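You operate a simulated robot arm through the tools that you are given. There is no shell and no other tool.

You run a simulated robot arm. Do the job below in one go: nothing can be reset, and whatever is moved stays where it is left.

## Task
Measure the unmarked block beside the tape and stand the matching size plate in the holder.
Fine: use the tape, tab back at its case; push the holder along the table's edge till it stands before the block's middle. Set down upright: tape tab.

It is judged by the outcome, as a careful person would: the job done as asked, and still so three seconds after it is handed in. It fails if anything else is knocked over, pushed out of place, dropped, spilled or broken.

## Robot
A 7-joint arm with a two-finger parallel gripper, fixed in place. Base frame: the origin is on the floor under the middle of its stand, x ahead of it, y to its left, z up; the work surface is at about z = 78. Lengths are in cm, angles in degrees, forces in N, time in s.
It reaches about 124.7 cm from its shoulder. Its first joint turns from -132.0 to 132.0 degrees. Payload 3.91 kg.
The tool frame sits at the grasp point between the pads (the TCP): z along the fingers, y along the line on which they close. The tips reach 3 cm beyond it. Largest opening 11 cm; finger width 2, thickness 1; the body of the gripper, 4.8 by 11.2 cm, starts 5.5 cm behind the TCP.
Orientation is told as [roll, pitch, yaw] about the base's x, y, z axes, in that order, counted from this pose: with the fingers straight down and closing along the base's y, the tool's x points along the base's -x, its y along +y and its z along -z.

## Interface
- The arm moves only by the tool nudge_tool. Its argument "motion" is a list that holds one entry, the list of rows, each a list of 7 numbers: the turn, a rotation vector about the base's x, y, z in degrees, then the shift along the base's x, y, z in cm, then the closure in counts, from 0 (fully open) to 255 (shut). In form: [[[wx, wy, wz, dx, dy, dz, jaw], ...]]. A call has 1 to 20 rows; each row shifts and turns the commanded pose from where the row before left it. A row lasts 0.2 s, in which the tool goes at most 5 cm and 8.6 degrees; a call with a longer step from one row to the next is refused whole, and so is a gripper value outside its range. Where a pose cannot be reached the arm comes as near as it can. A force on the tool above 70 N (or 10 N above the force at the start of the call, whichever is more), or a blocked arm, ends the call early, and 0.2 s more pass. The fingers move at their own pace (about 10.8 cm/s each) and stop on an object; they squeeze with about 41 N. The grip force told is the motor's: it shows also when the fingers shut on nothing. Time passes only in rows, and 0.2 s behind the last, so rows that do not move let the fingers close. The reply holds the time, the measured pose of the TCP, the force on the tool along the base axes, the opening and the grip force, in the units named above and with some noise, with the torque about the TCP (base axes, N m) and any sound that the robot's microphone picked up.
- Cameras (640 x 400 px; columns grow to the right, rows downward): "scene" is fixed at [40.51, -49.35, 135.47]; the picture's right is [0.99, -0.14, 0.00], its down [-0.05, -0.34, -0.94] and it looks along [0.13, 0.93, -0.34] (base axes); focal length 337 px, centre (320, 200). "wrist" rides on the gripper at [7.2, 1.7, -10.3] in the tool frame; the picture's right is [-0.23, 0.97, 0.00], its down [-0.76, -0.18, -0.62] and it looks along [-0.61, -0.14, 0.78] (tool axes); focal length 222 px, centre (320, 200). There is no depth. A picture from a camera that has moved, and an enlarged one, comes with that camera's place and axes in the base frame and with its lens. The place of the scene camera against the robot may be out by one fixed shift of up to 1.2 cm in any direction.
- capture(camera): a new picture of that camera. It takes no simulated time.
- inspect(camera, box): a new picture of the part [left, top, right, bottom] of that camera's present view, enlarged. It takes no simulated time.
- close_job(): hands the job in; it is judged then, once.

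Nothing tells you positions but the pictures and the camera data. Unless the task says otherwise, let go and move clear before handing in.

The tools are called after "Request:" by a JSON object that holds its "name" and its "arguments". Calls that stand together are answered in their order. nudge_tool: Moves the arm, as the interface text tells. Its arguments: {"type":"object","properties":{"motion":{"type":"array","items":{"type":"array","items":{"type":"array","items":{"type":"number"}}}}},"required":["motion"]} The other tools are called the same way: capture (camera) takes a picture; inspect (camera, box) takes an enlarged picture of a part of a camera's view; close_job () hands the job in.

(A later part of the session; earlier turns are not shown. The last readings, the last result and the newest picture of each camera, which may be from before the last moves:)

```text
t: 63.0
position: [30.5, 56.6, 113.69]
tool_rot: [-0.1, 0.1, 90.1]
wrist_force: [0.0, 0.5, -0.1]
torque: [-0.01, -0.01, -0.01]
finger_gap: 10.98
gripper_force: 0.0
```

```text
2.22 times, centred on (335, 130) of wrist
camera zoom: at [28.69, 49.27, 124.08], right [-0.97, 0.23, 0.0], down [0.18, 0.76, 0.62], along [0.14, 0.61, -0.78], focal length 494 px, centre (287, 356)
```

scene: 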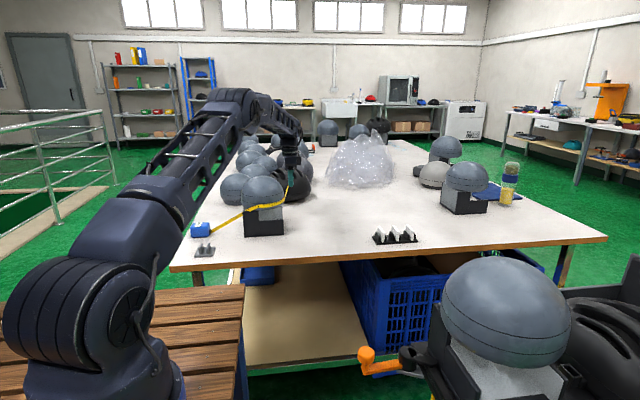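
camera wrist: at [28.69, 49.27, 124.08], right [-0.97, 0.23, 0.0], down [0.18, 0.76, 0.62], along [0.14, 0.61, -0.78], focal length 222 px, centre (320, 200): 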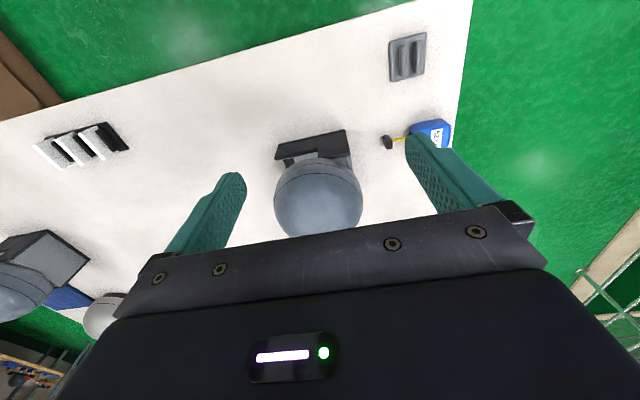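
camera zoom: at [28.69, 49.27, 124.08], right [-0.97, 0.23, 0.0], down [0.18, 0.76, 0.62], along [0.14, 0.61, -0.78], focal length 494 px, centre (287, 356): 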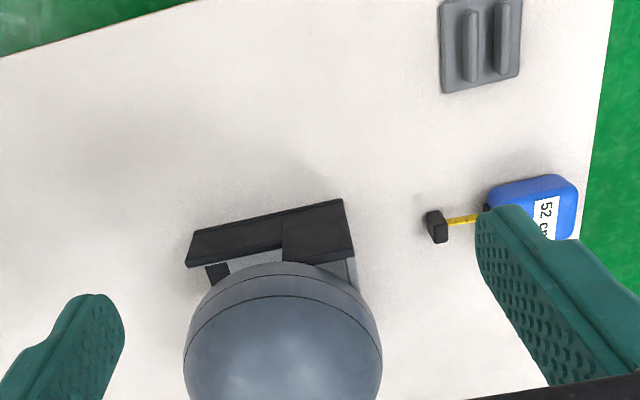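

From this frontal view the stand spans x 27.4–42.2, so the block's middle is x ≈ 34.8. Now I'll approach the holder at yaw 90 for a close look before gripping its fins.

Request:
{"name": "nudge_tool", "arguments": {"motion": [[[0, 0, 0, -3.1, -1.7, -2, 100], [0, 0, 0, -3.1, -1.7, -3, 120], [0, 0, 0, -3.1, -1.7, -3, 120], [0, 0, 0, -3.1, -1.7, -3, 120], [0, 0, 0, -3.1, -1.8, -3, 120], [0, 0, 0, 0, 0, -4, 120], [0, 0, 0, 0, 0, -2, 120], [0, 0, 0, 0, 0, 0, 120]]]}}

Request:
{"name": "capture", "arguments": {"camera": "wrist"}}

Request:
{"name": "inspect", "arguments": {"camera": "wrist", "box": [240, 80, 400, 230]}}

```text
t: 64.8
position: [15.08, 47.67, 93.71]
tool_rot: [0.0, -0.1, 90.1]
wrist_force: [-0.4, 0.5, 0.5]
torque: [0.03, 0.04, 0.01]
finger_gap: 5.83
gripper_force: 0.0
```

```text
taken
camera wrist: at [13.29, 40.44, 104.13], right [-0.97, 0.23, 0.0], down [0.18, 0.76, 0.62], along [0.14, 0.61, -0.78], focal length 222 px, centre (320, 200)
```

wrist: 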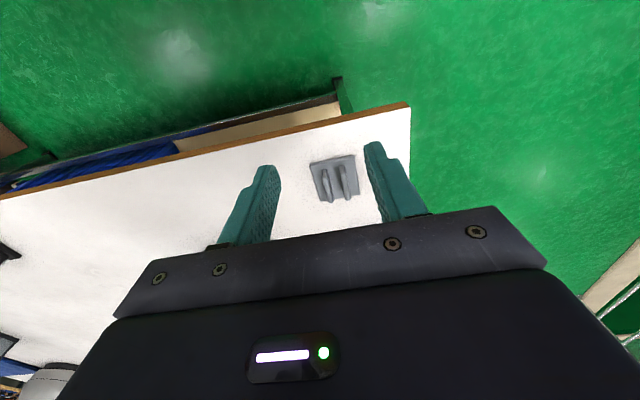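

```text
2.67 times, centred on (320, 155) of wrist
camera zoom: at [13.29, 40.44, 104.13], right [-0.97, 0.23, 0.0], down [0.18, 0.76, 0.62], along [0.14, 0.61, -0.78], focal length 592 px, centre (320, 320)
```

zoom: 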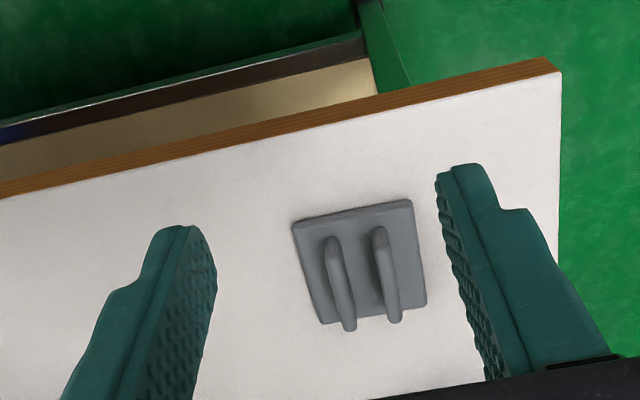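

The fins sit at x ≈ 13.7 and 16.0, so the slot centre is near 14.9. I'll move over the holder and descend in two stages.

Request:
{"name": "nudge_tool", "arguments": {"motion": [[[0, 0, 0, 0, 4, 0, 120], [0, 0, 0, 0, 4, 0, 120], [0, 0, 0, -0.1, 1.8, -1, 120], [0, 0, 0, 0, 0, -3, 120], [0, 0, 0, 0, 0, -3, 120], [0, 0, 0, 0, 0, -2.5, 120], [0, 0, 0, 0, 0, 0, 120]]]}}

Request:
{"name": "capture", "arguments": {"camera": "wrist"}}

Request:
{"name": "inspect", "arguments": {"camera": "scene", "box": [170, 210, 250, 270]}}

```text
t: 66.4
position: [14.79, 57.5, 84.07]
tool_rot: [0.0, 0.0, 90.2]
wrist_force: [-0.5, -0.4, 1.1]
torque: [-0.02, 0.0, 0.02]
finger_gap: 5.82
gripper_force: 0.1
```

```text
taken
camera wrist: at [13.09, 50.09, 94.6], right [-0.97, 0.23, 0.0], down [0.18, 0.76, 0.62], along [0.14, 0.61, -0.78], focal length 222 px, centre (320, 200)
```

wrist: 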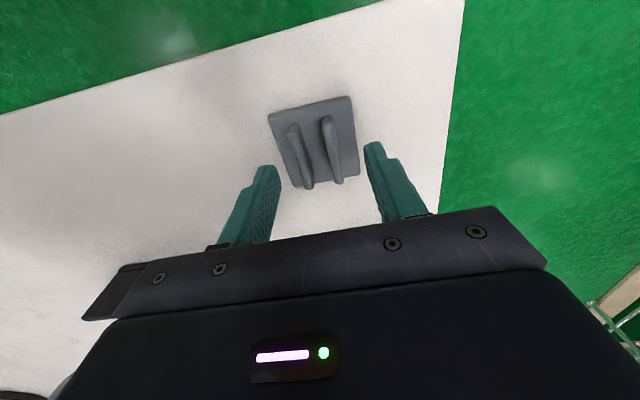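

```text
6.67 times, centred on (210, 240) of scene
camera zoom: at [40.51, -49.35, 135.47], right [0.99, -0.14, 0.0], down [-0.05, -0.34, -0.94], along [0.13, 0.93, -0.34], focal length 2250 px, centre (1053, -67)
```

zoom: 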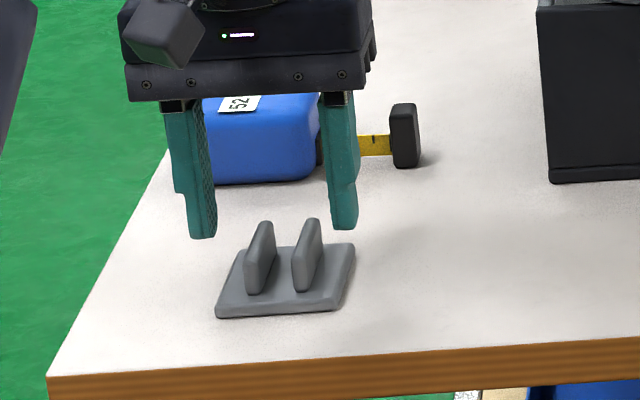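

Request:
{"name": "nudge_tool", "arguments": {"motion": [[[0, 0, 0, 0, -0.3, -1, 120], [0, 0, 0, 0, 0, -0.75, 120], [0, 0, 0, 0, 0, 0, 120], [0, 0, 0, 0, 0, 0, 255], [0, 0, 0, 0, 0, 0, 255], [0, 0, 0, 0, 0, 0, 255], [0, 0, 0, 0, 0, 0, 255]]]}}

Request:
{"name": "capture", "arguments": {"camera": "wrist"}}

Request:
{"name": "inspect", "arguments": {"camera": "scene", "box": [170, 210, 250, 270]}}

```text
t: 68.0
position: [14.82, 57.25, 82.48]
tool_rot: [-0.1, -0.1, 90.0]
wrist_force: [2.0, 1.5, 3.3]
torque: [0.0, -0.04, -0.04]
finger_gap: 3.1
gripper_force: 41.1
```

```text
taken
camera wrist: at [13.04, 49.95, 92.87], right [-0.97, 0.23, 0.0], down [0.18, 0.76, 0.62], along [0.14, 0.61, -0.78], focal length 222 px, centre (320, 200)
```

wrist: 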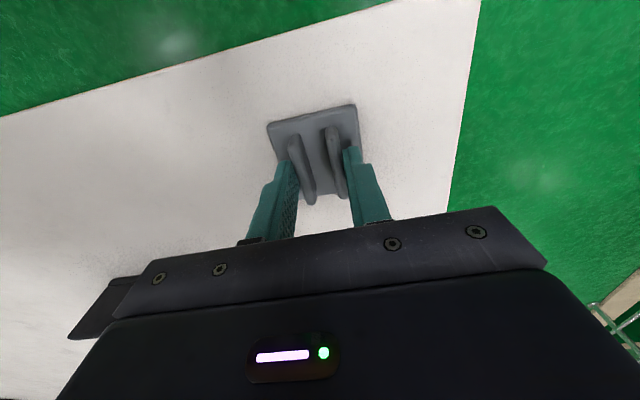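

```text
6.67 times, centred on (210, 240) of scene
camera zoom: at [40.51, -49.35, 135.47], right [0.99, -0.14, 0.0], down [-0.05, -0.34, -0.94], along [0.13, 0.93, -0.34], focal length 2250 px, centre (1053, -67)
```

zoom: 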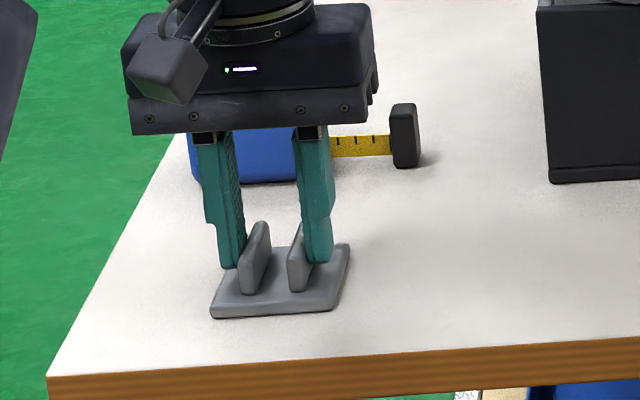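

The holder is held by its fins (3.1 cm). I'll slide it along the table toward x ≈ 34.8 without lifting, starting with the first half.

Request:
{"name": "nudge_tool", "arguments": {"motion": [[[0, 0, 0, 1, 0, 0, 255], [0, 0, 0, 1.5, 0, 0, 255], [0, 0, 0, 1.5, 0, 0, 255], [0, 0, 0, 1.5, 0, 0, 255], [0, 0, 0, 1.5, 0, 0, 255], [0, 0, 0, 1.5, 0, 0, 255], [0, 0, 0, 1.5, 0, 0, 255], [0, 0, 0, 0, 0, 0, 255]]]}}

Request:
{"name": "inspect", "arguments": {"camera": "scene", "box": [170, 200, 290, 270]}}

```text
t: 69.8
position: [24.75, 57.22, 82.43]
tool_rot: [0.0, -0.1, 90.1]
wrist_force: [-8.8, 1.0, 27.8]
torque: [-0.31, 0.32, -0.11]
finger_gap: 3.09
gripper_force: 40.9
```

```text
5.33 times, centred on (230, 235) of scene
camera zoom: at [40.51, -49.35, 135.47], right [0.99, -0.14, 0.0], down [-0.05, -0.34, -0.94], along [0.13, 0.93, -0.34], focal length 1800 px, centre (800, 13)
```

zoom: 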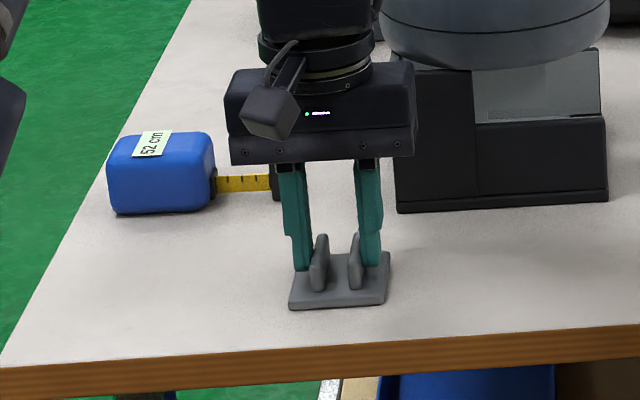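

It slides fine but with 28 N of down pressure, so I'll ease that by a hair and continue to the block's middle.

Request:
{"name": "nudge_tool", "arguments": {"motion": [[[0, 0, 0, 0, 0, 0.05, 255], [0, 0, 0, 1.5, 0, 0, 255], [0, 0, 0, 1.5, 0, 0, 255], [0, 0, 0, 1.5, 0, 0, 255], [0, 0, 0, 1.5, 0, 0, 255], [0, 0, 0, 1.5, 0, 0, 255], [0, 0, 0, 1.5, 0, 0, 255], [0, 0, 0, 1.1, 0, 0, 255], [0, 0, 0, 0, 0, 0, 255]]]}}

Request:
{"name": "inspect", "arguments": {"camera": "scene", "box": [180, 165, 320, 270]}}

Request:
{"name": "capture", "arguments": {"camera": "wrist"}}

```text
t: 71.8
position: [34.76, 57.07, 82.14]
tool_rot: [0.0, 0.0, 90.0]
wrist_force: [-0.8, 0.0, 0.5]
torque: [-0.02, 0.01, -0.02]
finger_gap: 3.1
gripper_force: 41.3
```

```text
3.81 times, centred on (250, 218) of scene
camera zoom: at [40.51, -49.35, 135.47], right [0.99, -0.14, 0.0], down [-0.05, -0.34, -0.94], along [0.13, 0.93, -0.34], focal length 1285 px, centre (587, 133)
```

zoom: 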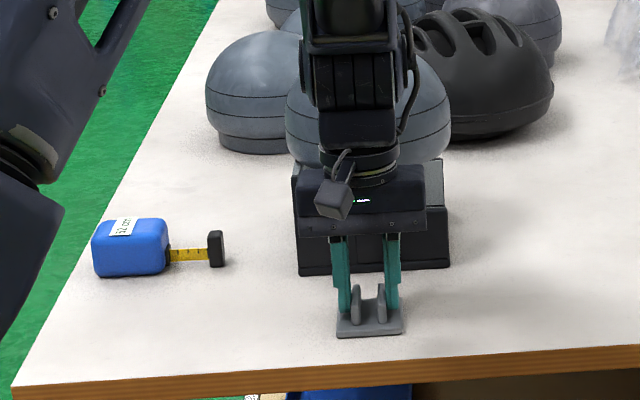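

```text
taken
camera wrist: at [33.01, 49.9, 92.7], right [-0.97, 0.23, 0.0], down [0.18, 0.76, 0.62], along [0.14, 0.61, -0.78], focal length 222 px, centre (320, 200)
```

wrist: 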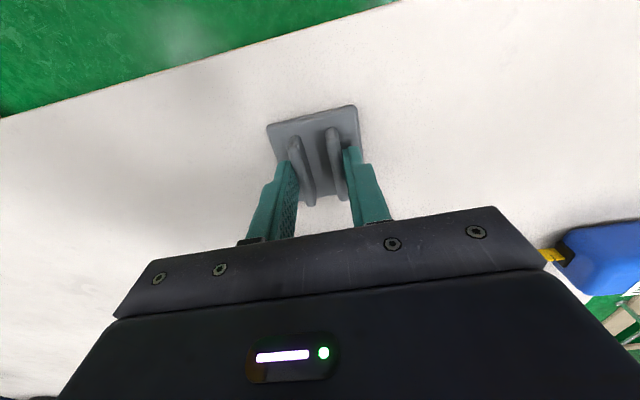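

The holder is now centred in front of the block (x ≈ 34.8). I'll release it, rise straight up and check it.

Request:
{"name": "nudge_tool", "arguments": {"motion": [[[0, 0, 0, 0, 0, 0, 200], [0, 0, 0, 0, 0, 0, 150], [0, 0, 0, 0, 0, 0, 120], [0, 0, 0, 0, 0, 0, 120], [0, 0, 0, 0, 0, 1.5, 120], [0, 0, 0, 0, 0, 3, 120], [0, 0, 0, 0, 0, 4, 120], [0, 0, 0, 0, 0, 4, 120], [0, 0, 0, 0, 0, 4, 120], [0, 0, 0, 0, 0, 0, 120]]]}}

Request:
{"name": "capture", "arguments": {"camera": "wrist"}}

Request:
{"name": "inspect", "arguments": {"camera": "wrist", "box": [250, 30, 390, 160]}}

Request:
{"name": "inspect", "arguments": {"camera": "scene", "box": [180, 165, 320, 270]}}

```text
t: 74.0
position: [34.8, 57.59, 99.19]
tool_rot: [0.0, -0.1, 90.1]
wrist_force: [-0.6, 0.4, 0.4]
torque: [0.02, 0.03, 0.0]
finger_gap: 5.82
gripper_force: 0.1
```

```text
taken
camera wrist: at [32.93, 50.31, 109.47], right [-0.97, 0.23, 0.0], down [0.18, 0.76, 0.62], along [0.14, 0.61, -0.78], focal length 222 px, centre (320, 200)
```

wrist: 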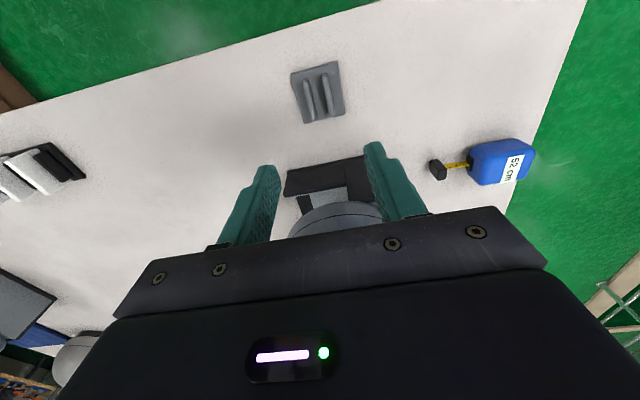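

```text
3.08 times, centred on (320, 95) of wrist
camera zoom: at [32.93, 50.31, 109.47], right [-0.97, 0.23, 0.0], down [0.18, 0.76, 0.62], along [0.14, 0.61, -0.78], focal length 684 px, centre (320, 523)
```

zoom: 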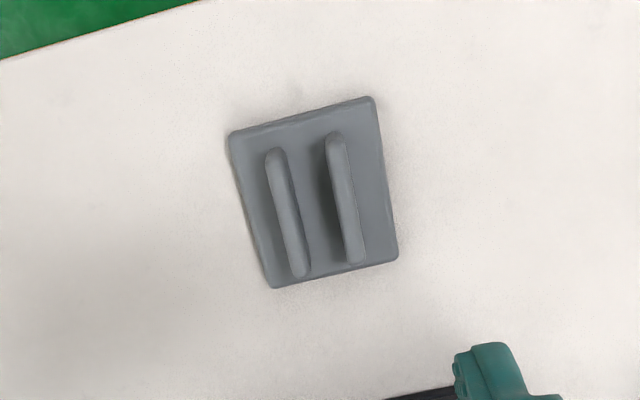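

```text
3.81 times, centred on (250, 218) of scene
camera zoom: at [40.51, -49.35, 135.47], right [0.99, -0.14, 0.0], down [-0.05, -0.34, -0.94], along [0.13, 0.93, -0.34], focal length 1285 px, centre (587, 133)
```

zoom: 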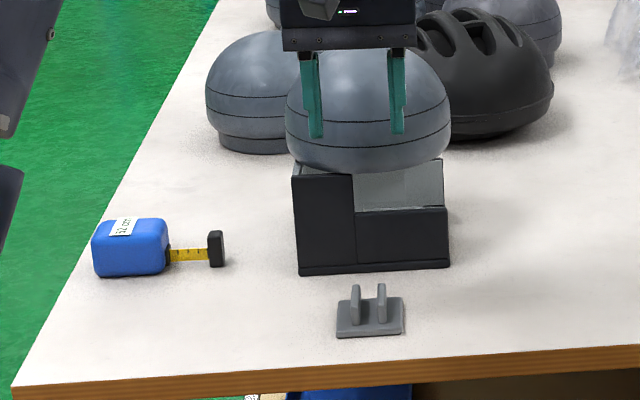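

The holder stands square at about (34.7, 57.5), still on its line along the edge. I'll go to the rack for a close view of the 52 plate.

Request:
{"name": "nudge_tool", "arguments": {"motion": [[[0, 0, 0, 4.4, -1, 0, 120], [0, 0, 0, 4.4, -1, 0, 120], [0, 0, 0, 4.4, -1, 0, 120], [0, 0, 0, 4.4, -1, 0, 120], [0, 0, 0, 4.4, -1, 0, 120], [0, 0, 0, 4.4, -1, 0, 120], [0, 0, 0, 4.4, -1, 0, 120], [0, 0, 0, 4.4, -1, 0, 120], [0, 0, 0, 4.4, -1, -1, 120], [0, 0, 0, 4.4, -1, -2, 120], [0, 0, 0, 0, 0, 0, 120]]]}}

Request:
{"name": "capture", "arguments": {"camera": "wrist"}}

Request:
{"name": "inspect", "arguments": {"camera": "wrist", "box": [220, 80, 420, 240]}}

```text
t: 76.4
position: [79.13, 47.33, 96.39]
tool_rot: [0.0, -0.1, 90.2]
wrist_force: [0.2, -0.4, 0.7]
torque: [0.0, 0.01, 0.01]
finger_gap: 5.81
gripper_force: 0.0
```

```text
taken
camera wrist: at [77.46, 40.04, 106.73], right [-0.97, 0.23, 0.0], down [0.18, 0.76, 0.62], along [0.14, 0.61, -0.78], focal length 222 px, centre (320, 200)
```

wrist: 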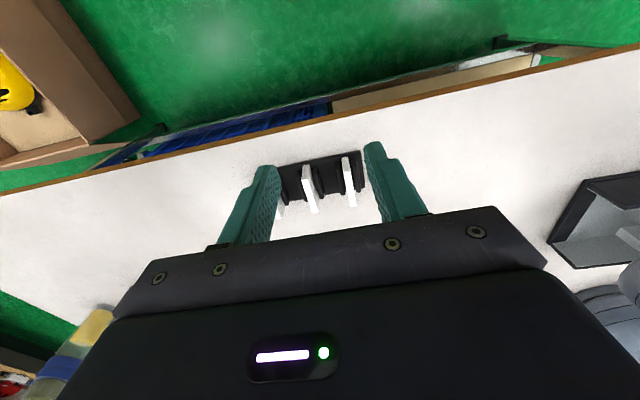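

```text
2.50 times, centred on (320, 160) of wrist
camera zoom: at [77.46, 40.04, 106.73], right [-0.97, 0.23, 0.0], down [0.18, 0.76, 0.62], along [0.14, 0.61, -0.78], focal length 555 px, centre (320, 300)
```

zoom: 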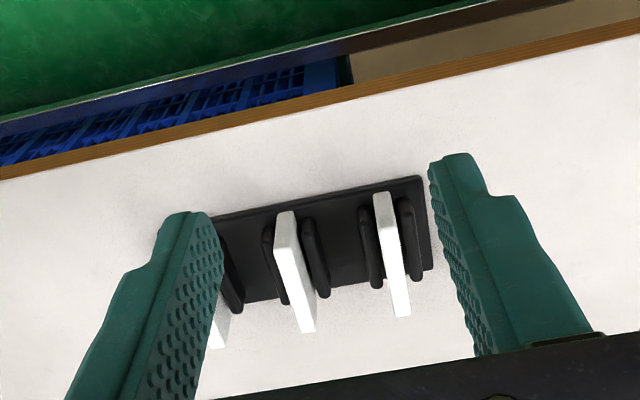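

Request:
{"name": "inspect", "arguments": {"camera": "wrist", "box": [325, 140, 375, 215]}}

Request:
{"name": "inspect", "arguments": {"camera": "scene", "box": [370, 220, 400, 250]}}

```text
5.33 times, centred on (350, 178) of wrist
camera zoom: at [77.46, 40.04, 106.73], right [-0.97, 0.23, 0.0], down [0.18, 0.76, 0.62], along [0.14, 0.61, -0.78], focal length 1185 px, centre (160, 320)
```

zoom: 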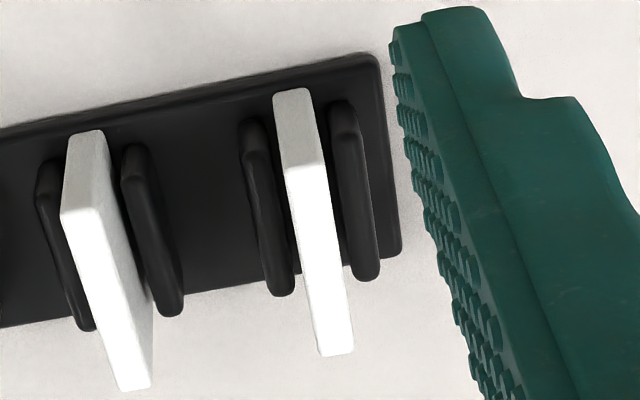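

```text
13.33 times, centred on (385, 235) of scene
camera zoom: at [40.51, -49.35, 135.47], right [0.99, -0.14, 0.0], down [-0.05, -0.34, -0.94], along [0.13, 0.93, -0.34], focal length 4499 px, centre (-547, -267)
```

zoom: 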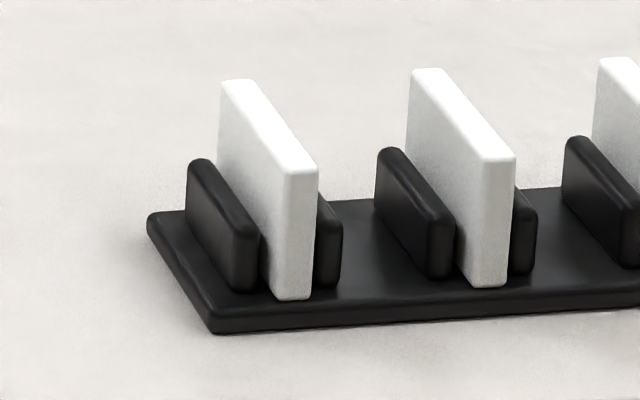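

The 52 plate is the −x-most one at about x = 77.6, y = 55.2–61.2, with its top at z ≈ 82.4. I'll position above it with a narrow opening and check alignment before descending.

Request:
{"name": "nudge_tool", "arguments": {"motion": [[[0, 0, 0, -0.5, 4, 0, 170], [0, 0, 0, -0.5, 4, 0, 170], [0, 0, 0, -0.5, 2.8, -2, 170], [0, 0, 0, 0, 0, -3, 170], [0, 0, 0, 0, 0, -2, 170], [0, 0, 0, 0, 0, 0, 170]]]}}

Request:
{"name": "capture", "arguments": {"camera": "wrist"}}

Request:
{"name": "inspect", "arguments": {"camera": "wrist", "box": [250, 90, 390, 220]}}

Request:
{"name": "inspect", "arguments": {"camera": "scene", "box": [350, 200, 430, 260]}}

```text
t: 77.8
position: [77.52, 58.15, 88.94]
tool_rot: [0.0, 0.0, 90.1]
wrist_force: [-0.1, 0.3, 0.7]
torque: [-0.01, -0.04, -0.01]
finger_gap: 3.67
gripper_force: 0.0
```

```text
taken
camera wrist: at [75.76, 50.88, 99.26], right [-0.97, 0.23, 0.0], down [0.18, 0.76, 0.62], along [0.14, 0.61, -0.78], focal length 222 px, centre (320, 200)
```

wrist: 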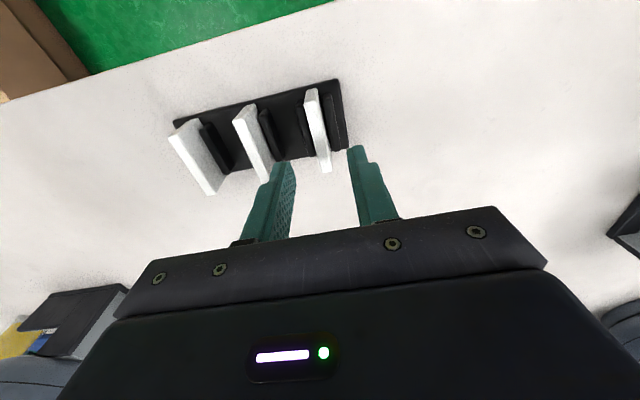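

```text
3.08 times, centred on (320, 155) of wrist
camera zoom: at [75.76, 50.88, 99.26], right [-0.97, 0.23, 0.0], down [0.18, 0.76, 0.62], along [0.14, 0.61, -0.78], focal length 684 px, centre (320, 338)
```

zoom: 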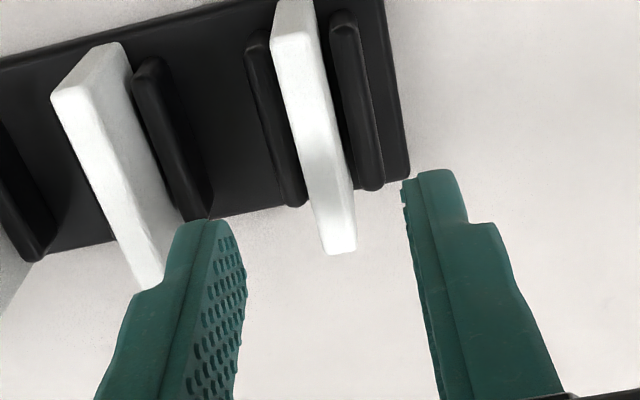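

```text
6.67 times, centred on (390, 230) of scene
camera zoom: at [40.51, -49.35, 135.47], right [0.99, -0.14, 0.0], down [-0.05, -0.34, -0.94], along [0.13, 0.93, -0.34], focal length 2250 px, centre (-147, 0)
```

zoom: 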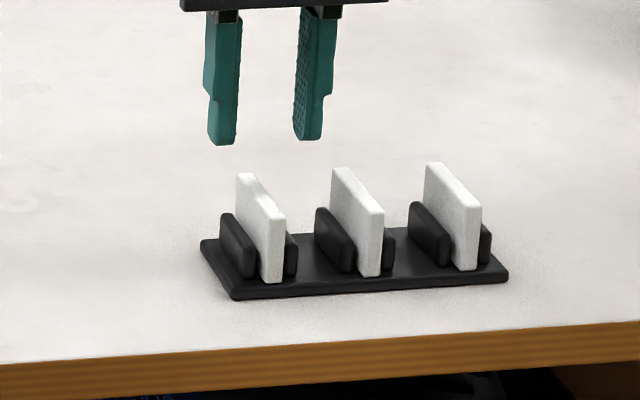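

Aligned: the plate is centred between the fingers and at y ≈ 58.1. I'll descend so the tips stay above the fins, then close on the plate's faces.

Request:
{"name": "nudge_tool", "arguments": {"motion": [[[0, 0, 0, 0, 0, -2, 170], [0, 0, 0, 0, 0, -1.5, 170], [0, 0, 0, 0, 0, -1.1, 170], [0, 0, 0, 0, 0, 0, 170]]]}}

Request:
{"name": "inspect", "arguments": {"camera": "wrist", "box": [250, 90, 390, 220]}}

Request:
{"name": "inspect", "arguments": {"camera": "scene", "box": [360, 210, 420, 255]}}

```text
t: 78.8
position: [77.37, 57.99, 84.34]
tool_rot: [0.0, 0.0, 90.1]
wrist_force: [-0.2, 0.7, 0.1]
torque: [0.01, 0.0, -0.02]
finger_gap: 3.64
gripper_force: 0.0
```

```text
3.08 times, centred on (320, 155) of wrist
camera zoom: at [75.66, 50.64, 94.65], right [-0.97, 0.23, 0.0], down [0.18, 0.76, 0.62], along [0.14, 0.61, -0.78], focal length 684 px, centre (320, 338)
```

zoom: 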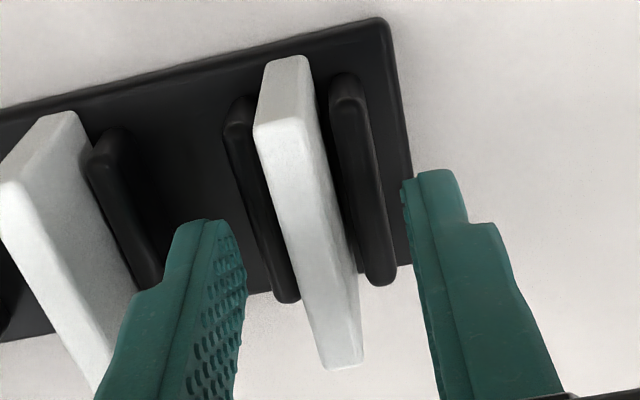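

```text
8.89 times, centred on (390, 232) of scene
camera zoom: at [40.51, -49.35, 135.47], right [0.99, -0.14, 0.0], down [-0.05, -0.34, -0.94], along [0.13, 0.93, -0.34], focal length 2999 px, centre (-302, -89)
```

zoom: 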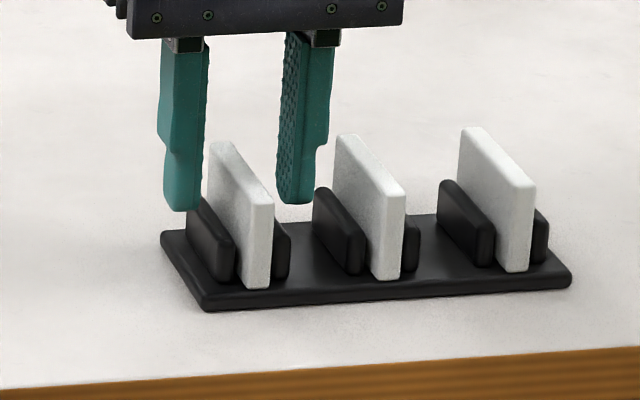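

The tips are just above the fin tops, with about 1–1.5 cm of the plate between them. Closing now.

Request:
{"name": "nudge_tool", "arguments": {"motion": [[[0, 0, 0, 0, 0, 0, 200], [0, 0, 0, 0, 0, 0, 255], [0, 0, 0, 0, 0, 0, 255], [0, 0, 0, 0, 0, 0, 255], [0, 0, 0, 0, 0, 0, 255]]]}}

Request:
{"name": "inspect", "arguments": {"camera": "scene", "box": [360, 210, 420, 255]}}

Request:
{"name": "inspect", "arguments": {"camera": "wrist", "box": [250, 90, 390, 220]}}

```text
t: 80.0
position: [77.46, 58.01, 84.29]
tool_rot: [0.0, 0.1, 90.1]
wrist_force: [-0.4, 0.2, -0.5]
torque: [-0.01, 0.0, 0.0]
finger_gap: 0.84
gripper_force: 41.2
```

```text
8.89 times, centred on (390, 232) of scene
camera zoom: at [40.51, -49.35, 135.47], right [0.99, -0.14, 0.0], down [-0.05, -0.34, -0.94], along [0.13, 0.93, -0.34], focal length 2999 px, centre (-302, -89)
```

zoom: 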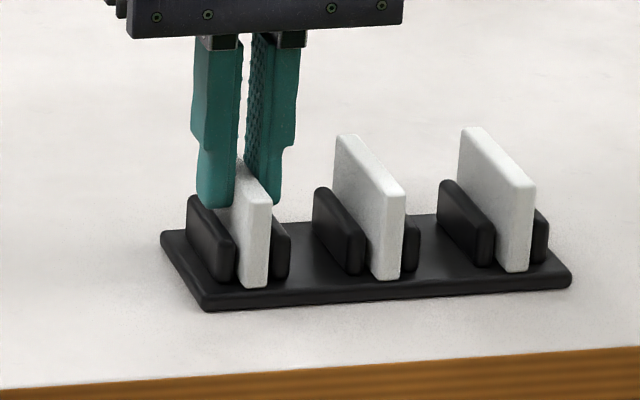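

```text
3.08 times, centred on (320, 155) of wrist
camera zoom: at [75.66, 50.65, 94.67], right [-0.97, 0.23, 0.0], down [0.18, 0.76, 0.62], along [0.14, 0.61, -0.78], focal length 684 px, centre (320, 338)
```

zoom: 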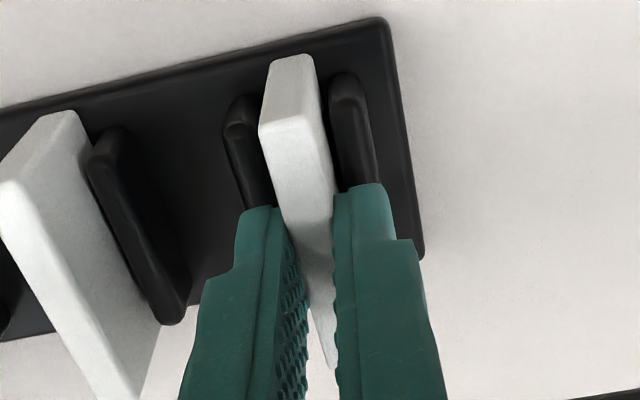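

The 52 plate is gripped at 0.84 cm. I'll lift it slowly straight out and check.

Request:
{"name": "nudge_tool", "arguments": {"motion": [[[0, 0, 0, 0, 0, 0.5, 255], [0, 0, 0, 0, 0, 1, 255], [0, 0, 0, 0, 0, 1.5, 255], [0, 0, 0, 0, 0, 2, 255], [0, 0, 0, 0, 0, 3, 255], [0, 0, 0, 0, 0, 3, 255], [0, 0, 0, 0, 0, 0, 255]]]}}

Request:
{"name": "capture", "arguments": {"camera": "wrist"}}

Request:
{"name": "inspect", "arguments": {"camera": "scene", "box": [350, 190, 430, 255]}}

```text
t: 81.6
position: [77.45, 58.0, 95.25]
tool_rot: [-0.1, 0.0, 90.1]
wrist_force: [-0.3, 0.1, -0.6]
torque: [0.01, 0.01, 0.0]
finger_gap: 0.82
gripper_force: 41.3
```

```text
taken
camera wrist: at [75.73, 50.7, 105.61], right [-0.97, 0.23, 0.0], down [0.18, 0.76, 0.62], along [0.14, 0.61, -0.78], focal length 222 px, centre (320, 200)
```

wrist: 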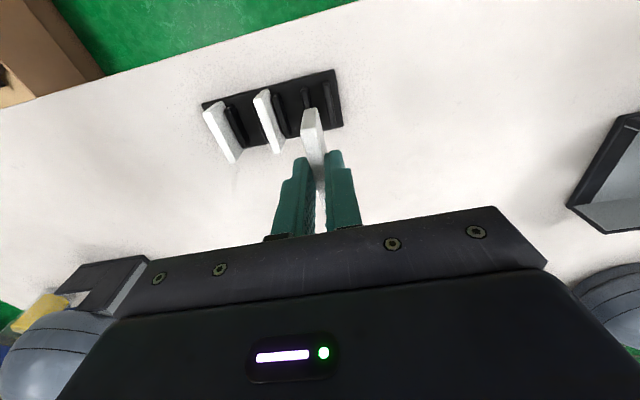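

```text
6.15 times, centred on (390, 222) of scene
camera zoom: at [40.51, -49.35, 135.47], right [0.99, -0.14, 0.0], down [-0.05, -0.34, -0.94], along [0.13, 0.93, -0.34], focal length 2076 px, centre (-111, 62)
```

zoom: 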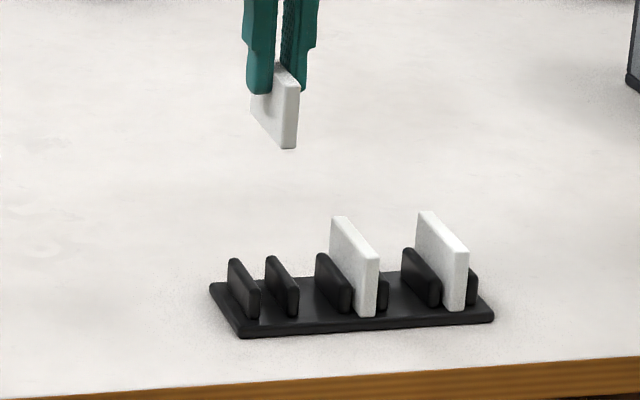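

The plate came out cleanly upright and the rack is undisturbed. I'll carry it back to the holder by exactly reversing my x travel (−42.5 cm), staying at z ≈ 95.

Request:
{"name": "nudge_tool", "arguments": {"motion": [[[0, 0, 0, -4.25, -0.07, 0, 255], [0, 0, 0, -4.25, -0.07, 0, 255], [0, 0, 0, -4.25, -0.07, 0, 255], [0, 0, 0, -4.25, -0.07, 0, 255], [0, 0, 0, -4.25, -0.07, 0, 255], [0, 0, 0, -4.25, -0.07, 0, 255], [0, 0, 0, -4.25, -0.07, 0, 255], [0, 0, 0, -4.25, -0.07, 0, 255], [0, 0, 0, -4.25, -0.07, 0, 255], [0, 0, 0, -4.25, -0.07, 0, 255], [0, 0, 0, 0, 0, 0, 255]]]}}

Request:
{"name": "capture", "arguments": {"camera": "wrist"}}

Request:
{"name": "inspect", "arguments": {"camera": "wrist", "box": [250, 40, 390, 200]}}

Request:
{"name": "inspect", "arguments": {"camera": "scene", "box": [220, 180, 310, 265]}}

```text
t: 84.0
position: [34.85, 57.31, 95.12]
tool_rot: [-0.1, 0.0, 90.0]
wrist_force: [1.1, -0.2, -0.9]
torque: [0.04, 0.02, -0.01]
finger_gap: 0.85
gripper_force: 40.7
```

```text
taken
camera wrist: at [33.07, 49.94, 105.5], right [-0.97, 0.23, 0.0], down [0.18, 0.76, 0.62], along [0.14, 0.61, -0.78], focal length 222 px, centre (320, 200)
```

wrist: 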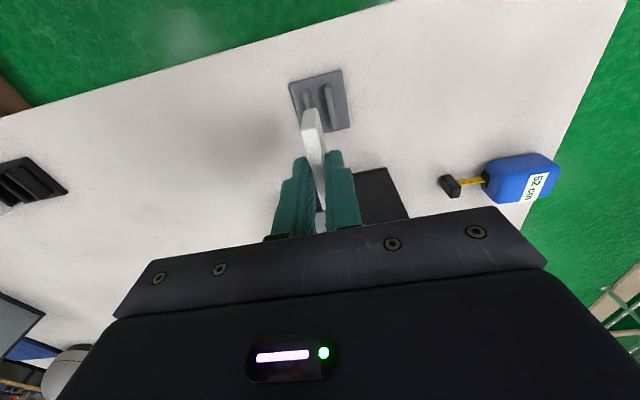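

```text
2.50 times, centred on (320, 120) of wrist
camera zoom: at [33.07, 49.94, 105.5], right [-0.97, 0.23, 0.0], down [0.18, 0.76, 0.62], along [0.14, 0.61, -0.78], focal length 555 px, centre (320, 400)
```

zoom: 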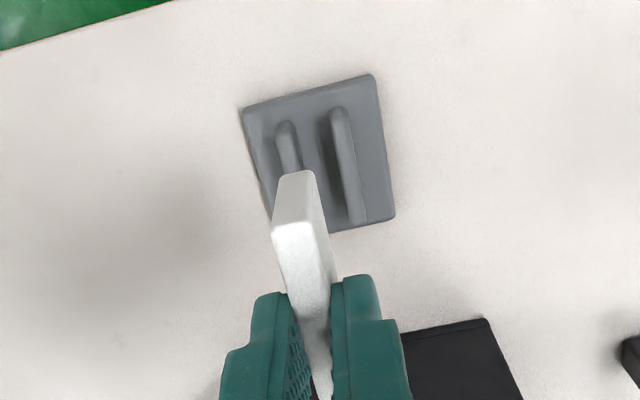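

```text
4.71 times, centred on (265, 222) of scene
camera zoom: at [40.51, -49.35, 135.47], right [0.99, -0.14, 0.0], down [-0.05, -0.34, -0.94], along [0.13, 0.93, -0.34], focal length 1588 px, centre (579, 94)
```

zoom: 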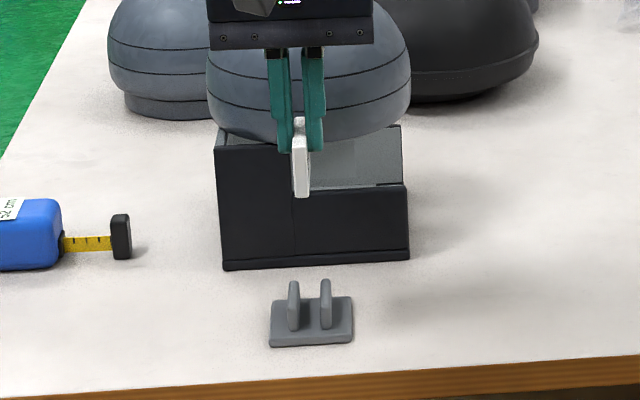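

The plate lines up over the slot. I'll lower until its bottom edge is just above the fins and check again.

Request:
{"name": "nudge_tool", "arguments": {"motion": [[[0, 0, 0, 0, 0, -3, 255], [0, 0, 0, 0, 0, -3, 255], [0, 0, 0, 0, 0, -1.3, 255], [0, 0, 0, 0, 0, 0, 255]]]}}

Request:
{"name": "inspect", "arguments": {"camera": "wrist", "box": [250, 60, 390, 200]}}

Request:
{"name": "inspect", "arguments": {"camera": "scene", "box": [240, 210, 300, 260]}}

```text
t: 85.0
position: [34.9, 57.16, 87.71]
tool_rot: [0.0, 0.0, 90.1]
wrist_force: [0.5, -0.2, -0.7]
torque: [-0.01, 0.02, 0.02]
finger_gap: 0.85
gripper_force: 41.1
```

```text
2.86 times, centred on (320, 130) of wrist
camera zoom: at [33.13, 49.97, 98.25], right [-0.97, 0.23, 0.0], down [0.18, 0.76, 0.62], along [0.14, 0.61, -0.78], focal length 635 px, centre (320, 400)
```

zoom: 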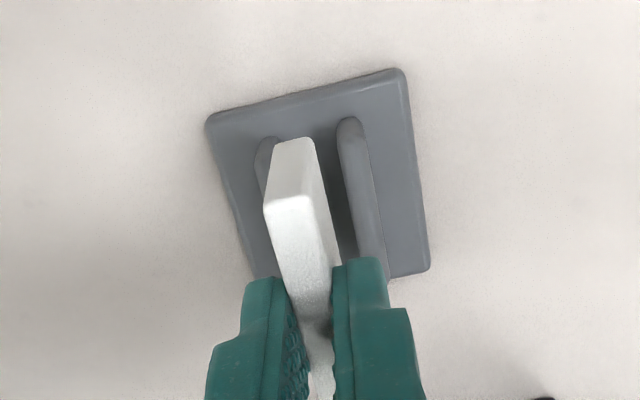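

```text
8.00 times, centred on (270, 235) of scene
camera zoom: at [40.51, -49.35, 135.47], right [0.99, -0.14, 0.0], down [-0.05, -0.34, -0.94], along [0.13, 0.93, -0.34], focal length 2699 px, centre (720, -80)
```

zoom: 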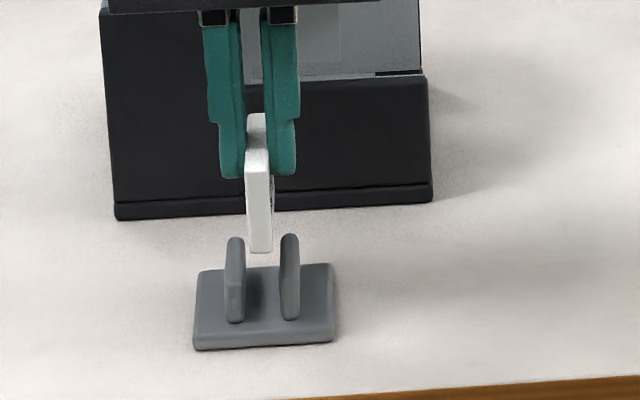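

Request:
{"name": "inspect", "arguments": {"camera": "scene", "box": [260, 228, 284, 256]}}

Request:
{"name": "inspect", "arguments": {"camera": "wrist", "box": [290, 80, 360, 150]}}

```text
14.29 times, centred on (272, 242) of scene
camera zoom: at [40.51, -49.35, 135.47], right [0.99, -0.14, 0.0], down [-0.05, -0.34, -0.94], along [0.13, 0.93, -0.34], focal length 4820 px, centre (1006, -400)
```

zoom: 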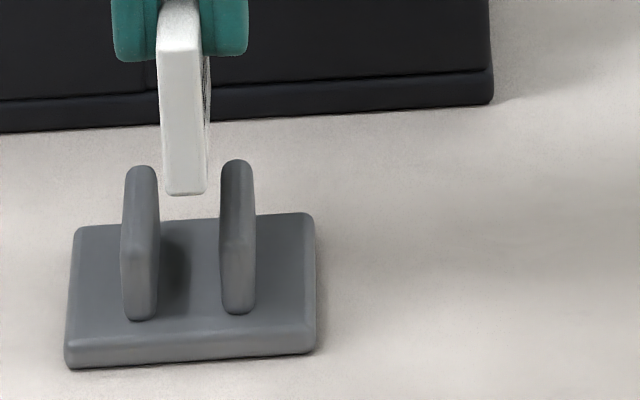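

```text
5.71 times, centred on (325, 115) of wrist
camera zoom: at [33.13, 49.97, 98.25], right [-0.97, 0.23, 0.0], down [0.18, 0.76, 0.62], along [0.14, 0.61, -0.78], focal length 1269 px, centre (291, 686)
```

zoom: 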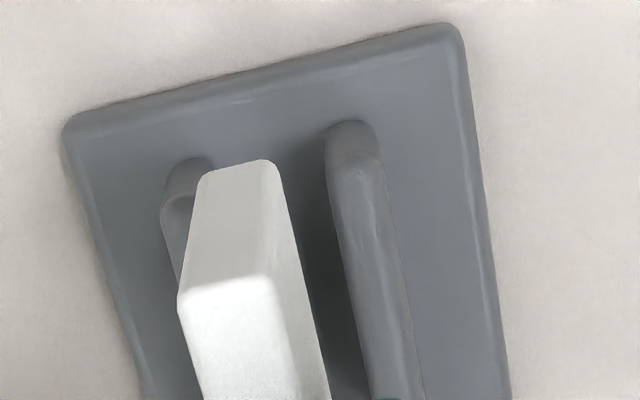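

Both views put the plate over the slot within its roughly 0.3 cm clearance. I'll lower it slowly into the slot, watching the force.

Request:
{"name": "nudge_tool", "arguments": {"motion": [[[0, 0, 0, -0.08, 0, -0.7, 255], [0, 0, 0, 0, 0, -0.7, 255], [0, 0, 0, 0, 0, -0.7, 255], [0, 0, 0, 0, 0, -0.6, 255], [0, 0, 0, 0, 0, 0, 255]]]}}

Request:
{"name": "inspect", "arguments": {"camera": "scene", "box": [255, 220, 287, 256]}}

Request:
{"name": "inspect", "arguments": {"camera": "wrist", "box": [270, 80, 370, 180]}}

```text
t: 86.2
position: [34.99, 57.41, 85.35]
tool_rot: [0.0, 0.0, 90.1]
wrist_force: [-0.2, -0.7, -0.7]
torque: [0.03, 0.06, 0.02]
finger_gap: 0.82
gripper_force: 41.2
```

```text
11.11 times, centred on (271, 238) of scene
camera zoom: at [40.51, -49.35, 135.47], right [0.99, -0.14, 0.0], down [-0.05, -0.34, -0.94], along [0.13, 0.93, -0.34], focal length 3749 px, centre (864, -222)
```

zoom: 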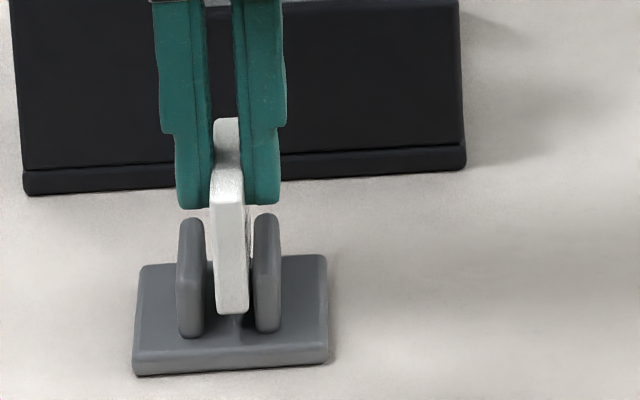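

```text
4.00 times, centred on (320, 130) of wrist
camera zoom: at [33.16, 50.09, 95.69], right [-0.97, 0.23, 0.0], down [0.18, 0.76, 0.62], along [0.14, 0.61, -0.78], focal length 888 px, centre (320, 480)
```

zoom: 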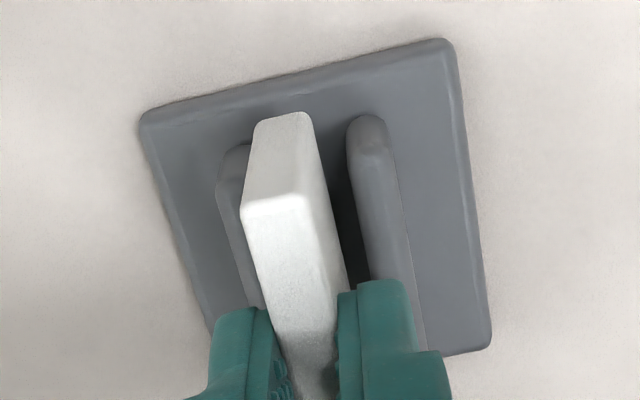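

It's entering the slot freely with no contact force. I'll shift a hair toward −x to centre it and lower the last centimetre in small steps.

Request:
{"name": "nudge_tool", "arguments": {"motion": [[[0, 0, 0, -0.1, 0, 0, 255], [0, 0, 0, 0, 0, -0.3, 255], [0, 0, 0, 0, 0, -0.3, 255], [0, 0, 0, 0, 0, -0.2, 255], [0, 0, 0, 0, 0, 0, 255]]]}}

Request:
{"name": "inspect", "arguments": {"camera": "scene", "box": [255, 220, 287, 256]}}

```text
t: 87.4
position: [34.82, 57.33, 84.53]
tool_rot: [0.0, 0.0, 90.1]
wrist_force: [0.2, -0.2, 0.7]
torque: [0.0, -0.02, 0.01]
finger_gap: 0.82
gripper_force: 41.2
```

```text
11.11 times, centred on (271, 238) of scene
camera zoom: at [40.51, -49.35, 135.47], right [0.99, -0.14, 0.0], down [-0.05, -0.34, -0.94], along [0.13, 0.93, -0.34], focal length 3749 px, centre (864, -222)
```

zoom: 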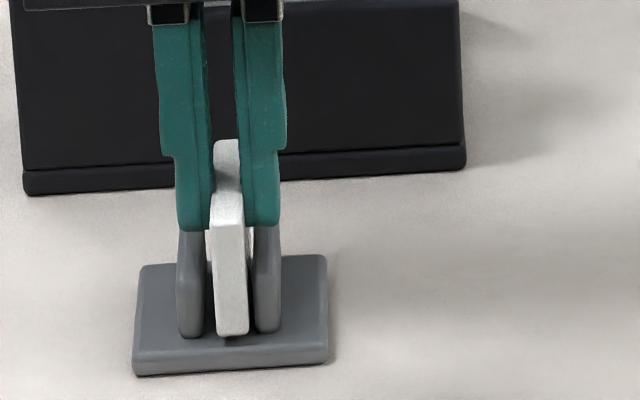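

Request:
{"name": "nudge_tool", "arguments": {"motion": [[[0, 0, 0, 0, 0, -0.12, 255], [0, 0, 0, 0, 0, -0.1, 255], [0, 0, 0, 0, 0, 0, 255]]]}}

Request:
{"name": "inspect", "arguments": {"camera": "scene", "box": [255, 220, 287, 256]}}

```text
t: 88.2
position: [34.65, 57.38, 84.32]
tool_rot: [-0.1, 0.0, 90.2]
wrist_force: [1.0, 0.6, 0.3]
torque: [-0.01, 0.0, -0.01]
finger_gap: 0.86
gripper_force: 40.6
```

```text
11.11 times, centred on (271, 238) of scene
camera zoom: at [40.51, -49.35, 135.47], right [0.99, -0.14, 0.0], down [-0.05, -0.34, -0.94], along [0.13, 0.93, -0.34], focal length 3749 px, centre (864, -222)
```

zoom: 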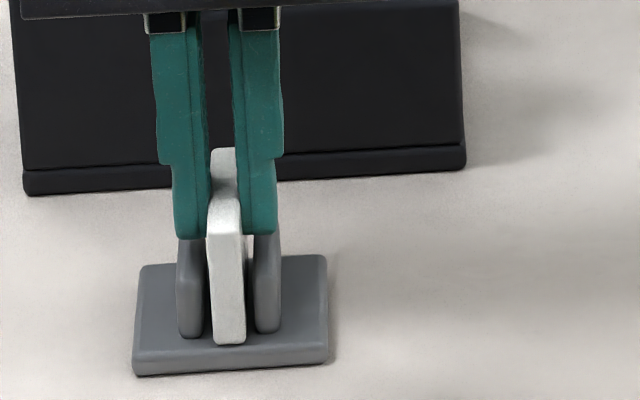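

Request:
{"name": "nudge_tool", "arguments": {"motion": [[[0, 0, 0, 0.04, 0, -0.06, 255], [0, 0, 0, 0, 0, -0.05, 255], [0, 0, 0, 0, 0, 0, 255]]]}}

```text
t: 89.0
position: [34.79, 57.38, 84.18]
tool_rot: [0.1, -0.1, 90.1]
wrist_force: [-1.6, 1.9, 11.9]
torque: [0.01, 0.03, 0.01]
finger_gap: 0.83
gripper_force: 40.6
```

Contact is felt (12 N), so the plate is seated. I'll relieve the pressure slightly, then open the fingers gently.

Request:
{"name": "nudge_tool", "arguments": {"motion": [[[0, 0, 0, 0, 0, 0.06, 255], [0, 0, 0, 0, 0, 0, 240], [0, 0, 0, 0, 0, 0, 225], [0, 0, 0, 0, 0, 0, 215], [0, 0, 0, 0, 0, 0, 215]]]}}

Request:
{"name": "inspect", "arguments": {"camera": "scene", "box": [255, 220, 287, 256]}}

Request:
{"name": "inspect", "arguments": {"camera": "wrist", "box": [270, 80, 370, 180]}}

```text
t: 90.2
position: [34.87, 57.32, 84.28]
tool_rot: [0.1, 0.0, 90.1]
wrist_force: [0.3, 0.2, 0.0]
torque: [-0.02, 0.03, 0.0]
finger_gap: 1.72
gripper_force: 0.1
```

```text
11.11 times, centred on (271, 238) of scene
camera zoom: at [40.51, -49.35, 135.47], right [0.99, -0.14, 0.0], down [-0.05, -0.34, -0.94], along [0.13, 0.93, -0.34], focal length 3749 px, centre (864, -222)
```

zoom: 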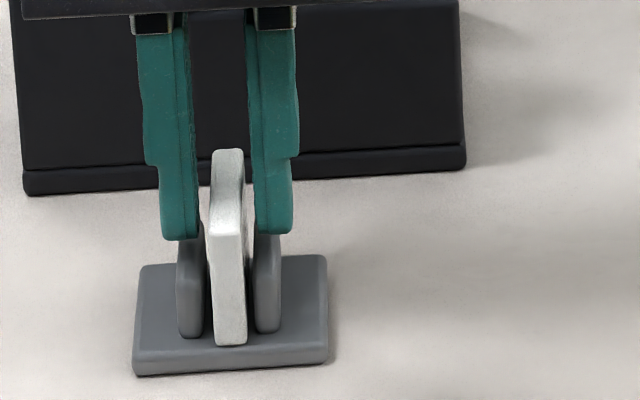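

```text
4.00 times, centred on (320, 130) of wrist
camera zoom: at [33.05, 50.1, 94.65], right [-0.97, 0.23, 0.0], down [0.18, 0.76, 0.62], along [0.14, 0.61, -0.78], focal length 888 px, centre (320, 480)
```

zoom: 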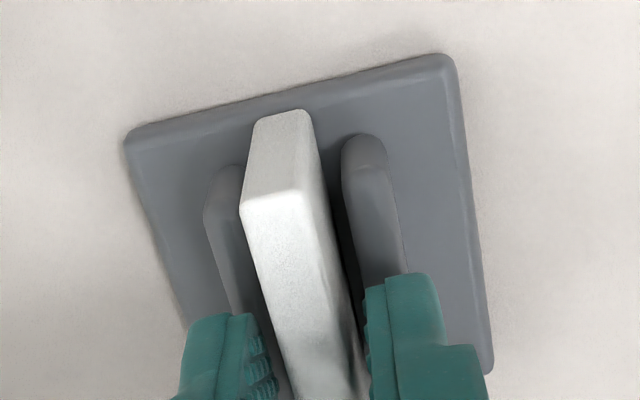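

The plate stands upright in the slot on its own. I'll rise straight up between the faces, then open and move clear.

Request:
{"name": "nudge_tool", "arguments": {"motion": [[[0, 0, 0, 0, 0, 0.1, 195], [0, 0, 0, 0, 0, 0.3, 195], [0, 0, 0, 0, 0, 0.8, 195], [0, 0, 0, 0, 0, 1.5, 195], [0, 0, 0, 0, 0, 3, 195], [0, 0, 0, 0, 0, 4, 195], [0, 0, 0, 0, -2, 4, 195], [0, 0, 0, 0, -3, 3, 140], [0, 0, 0, 0, -3, 2, 140], [0, 0, 0, 0, 0, 0, 140]]]}}

Request:
{"name": "capture", "arguments": {"camera": "scene"}}

Request:
{"name": "inspect", "arguments": {"camera": "scene", "box": [170, 160, 310, 270]}}

Request:
{"name": "capture", "arguments": {"camera": "wrist"}}

Request:
{"name": "inspect", "arguments": {"camera": "wrist", "box": [250, 40, 560, 220]}}

```text
t: 92.4
position: [34.68, 49.57, 102.94]
tool_rot: [0.1, 0.0, 90.1]
wrist_force: [0.9, -0.4, -0.4]
torque: [0.01, -0.01, 0.02]
finger_gap: 4.97
gripper_force: 0.1
```

```text
taken
```

scene: 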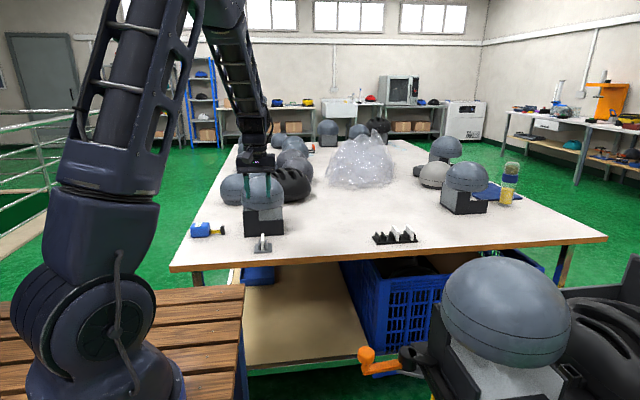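

```text
3.64 times, centred on (240, 215) of scene
camera zoom: at [40.51, -49.35, 135.47], right [0.99, -0.14, 0.0], down [-0.05, -0.34, -0.94], along [0.13, 0.93, -0.34], focal length 1227 px, centre (611, 146)
```

zoom: 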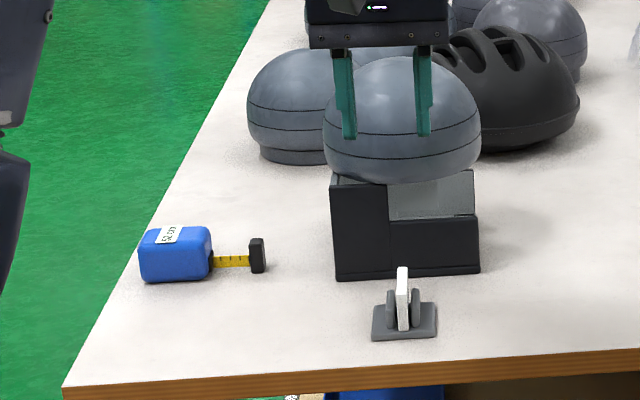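

```text
taken
camera wrist: at [33.0, 42.17, 113.32], right [-0.97, 0.23, 0.0], down [0.18, 0.76, 0.62], along [0.14, 0.61, -0.78], focal length 222 px, centre (320, 200)
```

wrist: 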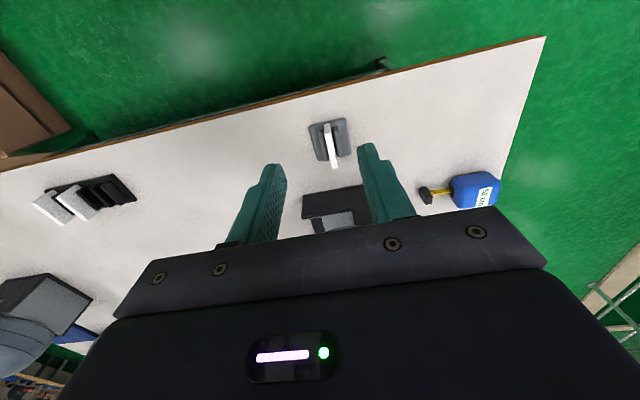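

```text
2.06 times, centred on (405, 130) of wrist
camera zoom: at [33.0, 42.17, 113.32], right [-0.97, 0.23, 0.0], down [0.18, 0.76, 0.62], along [0.14, 0.61, -0.78], focal length 459 px, centre (144, 344)
```

zoom: 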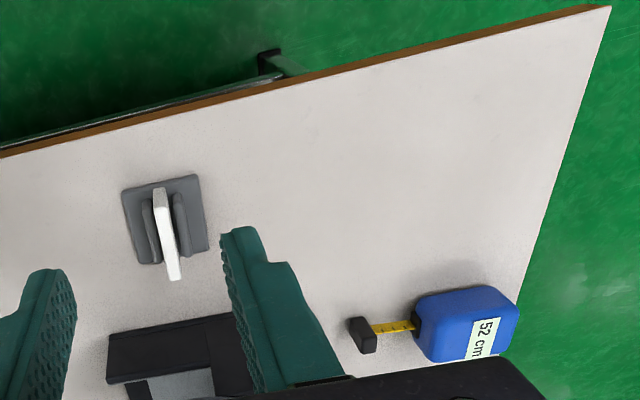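

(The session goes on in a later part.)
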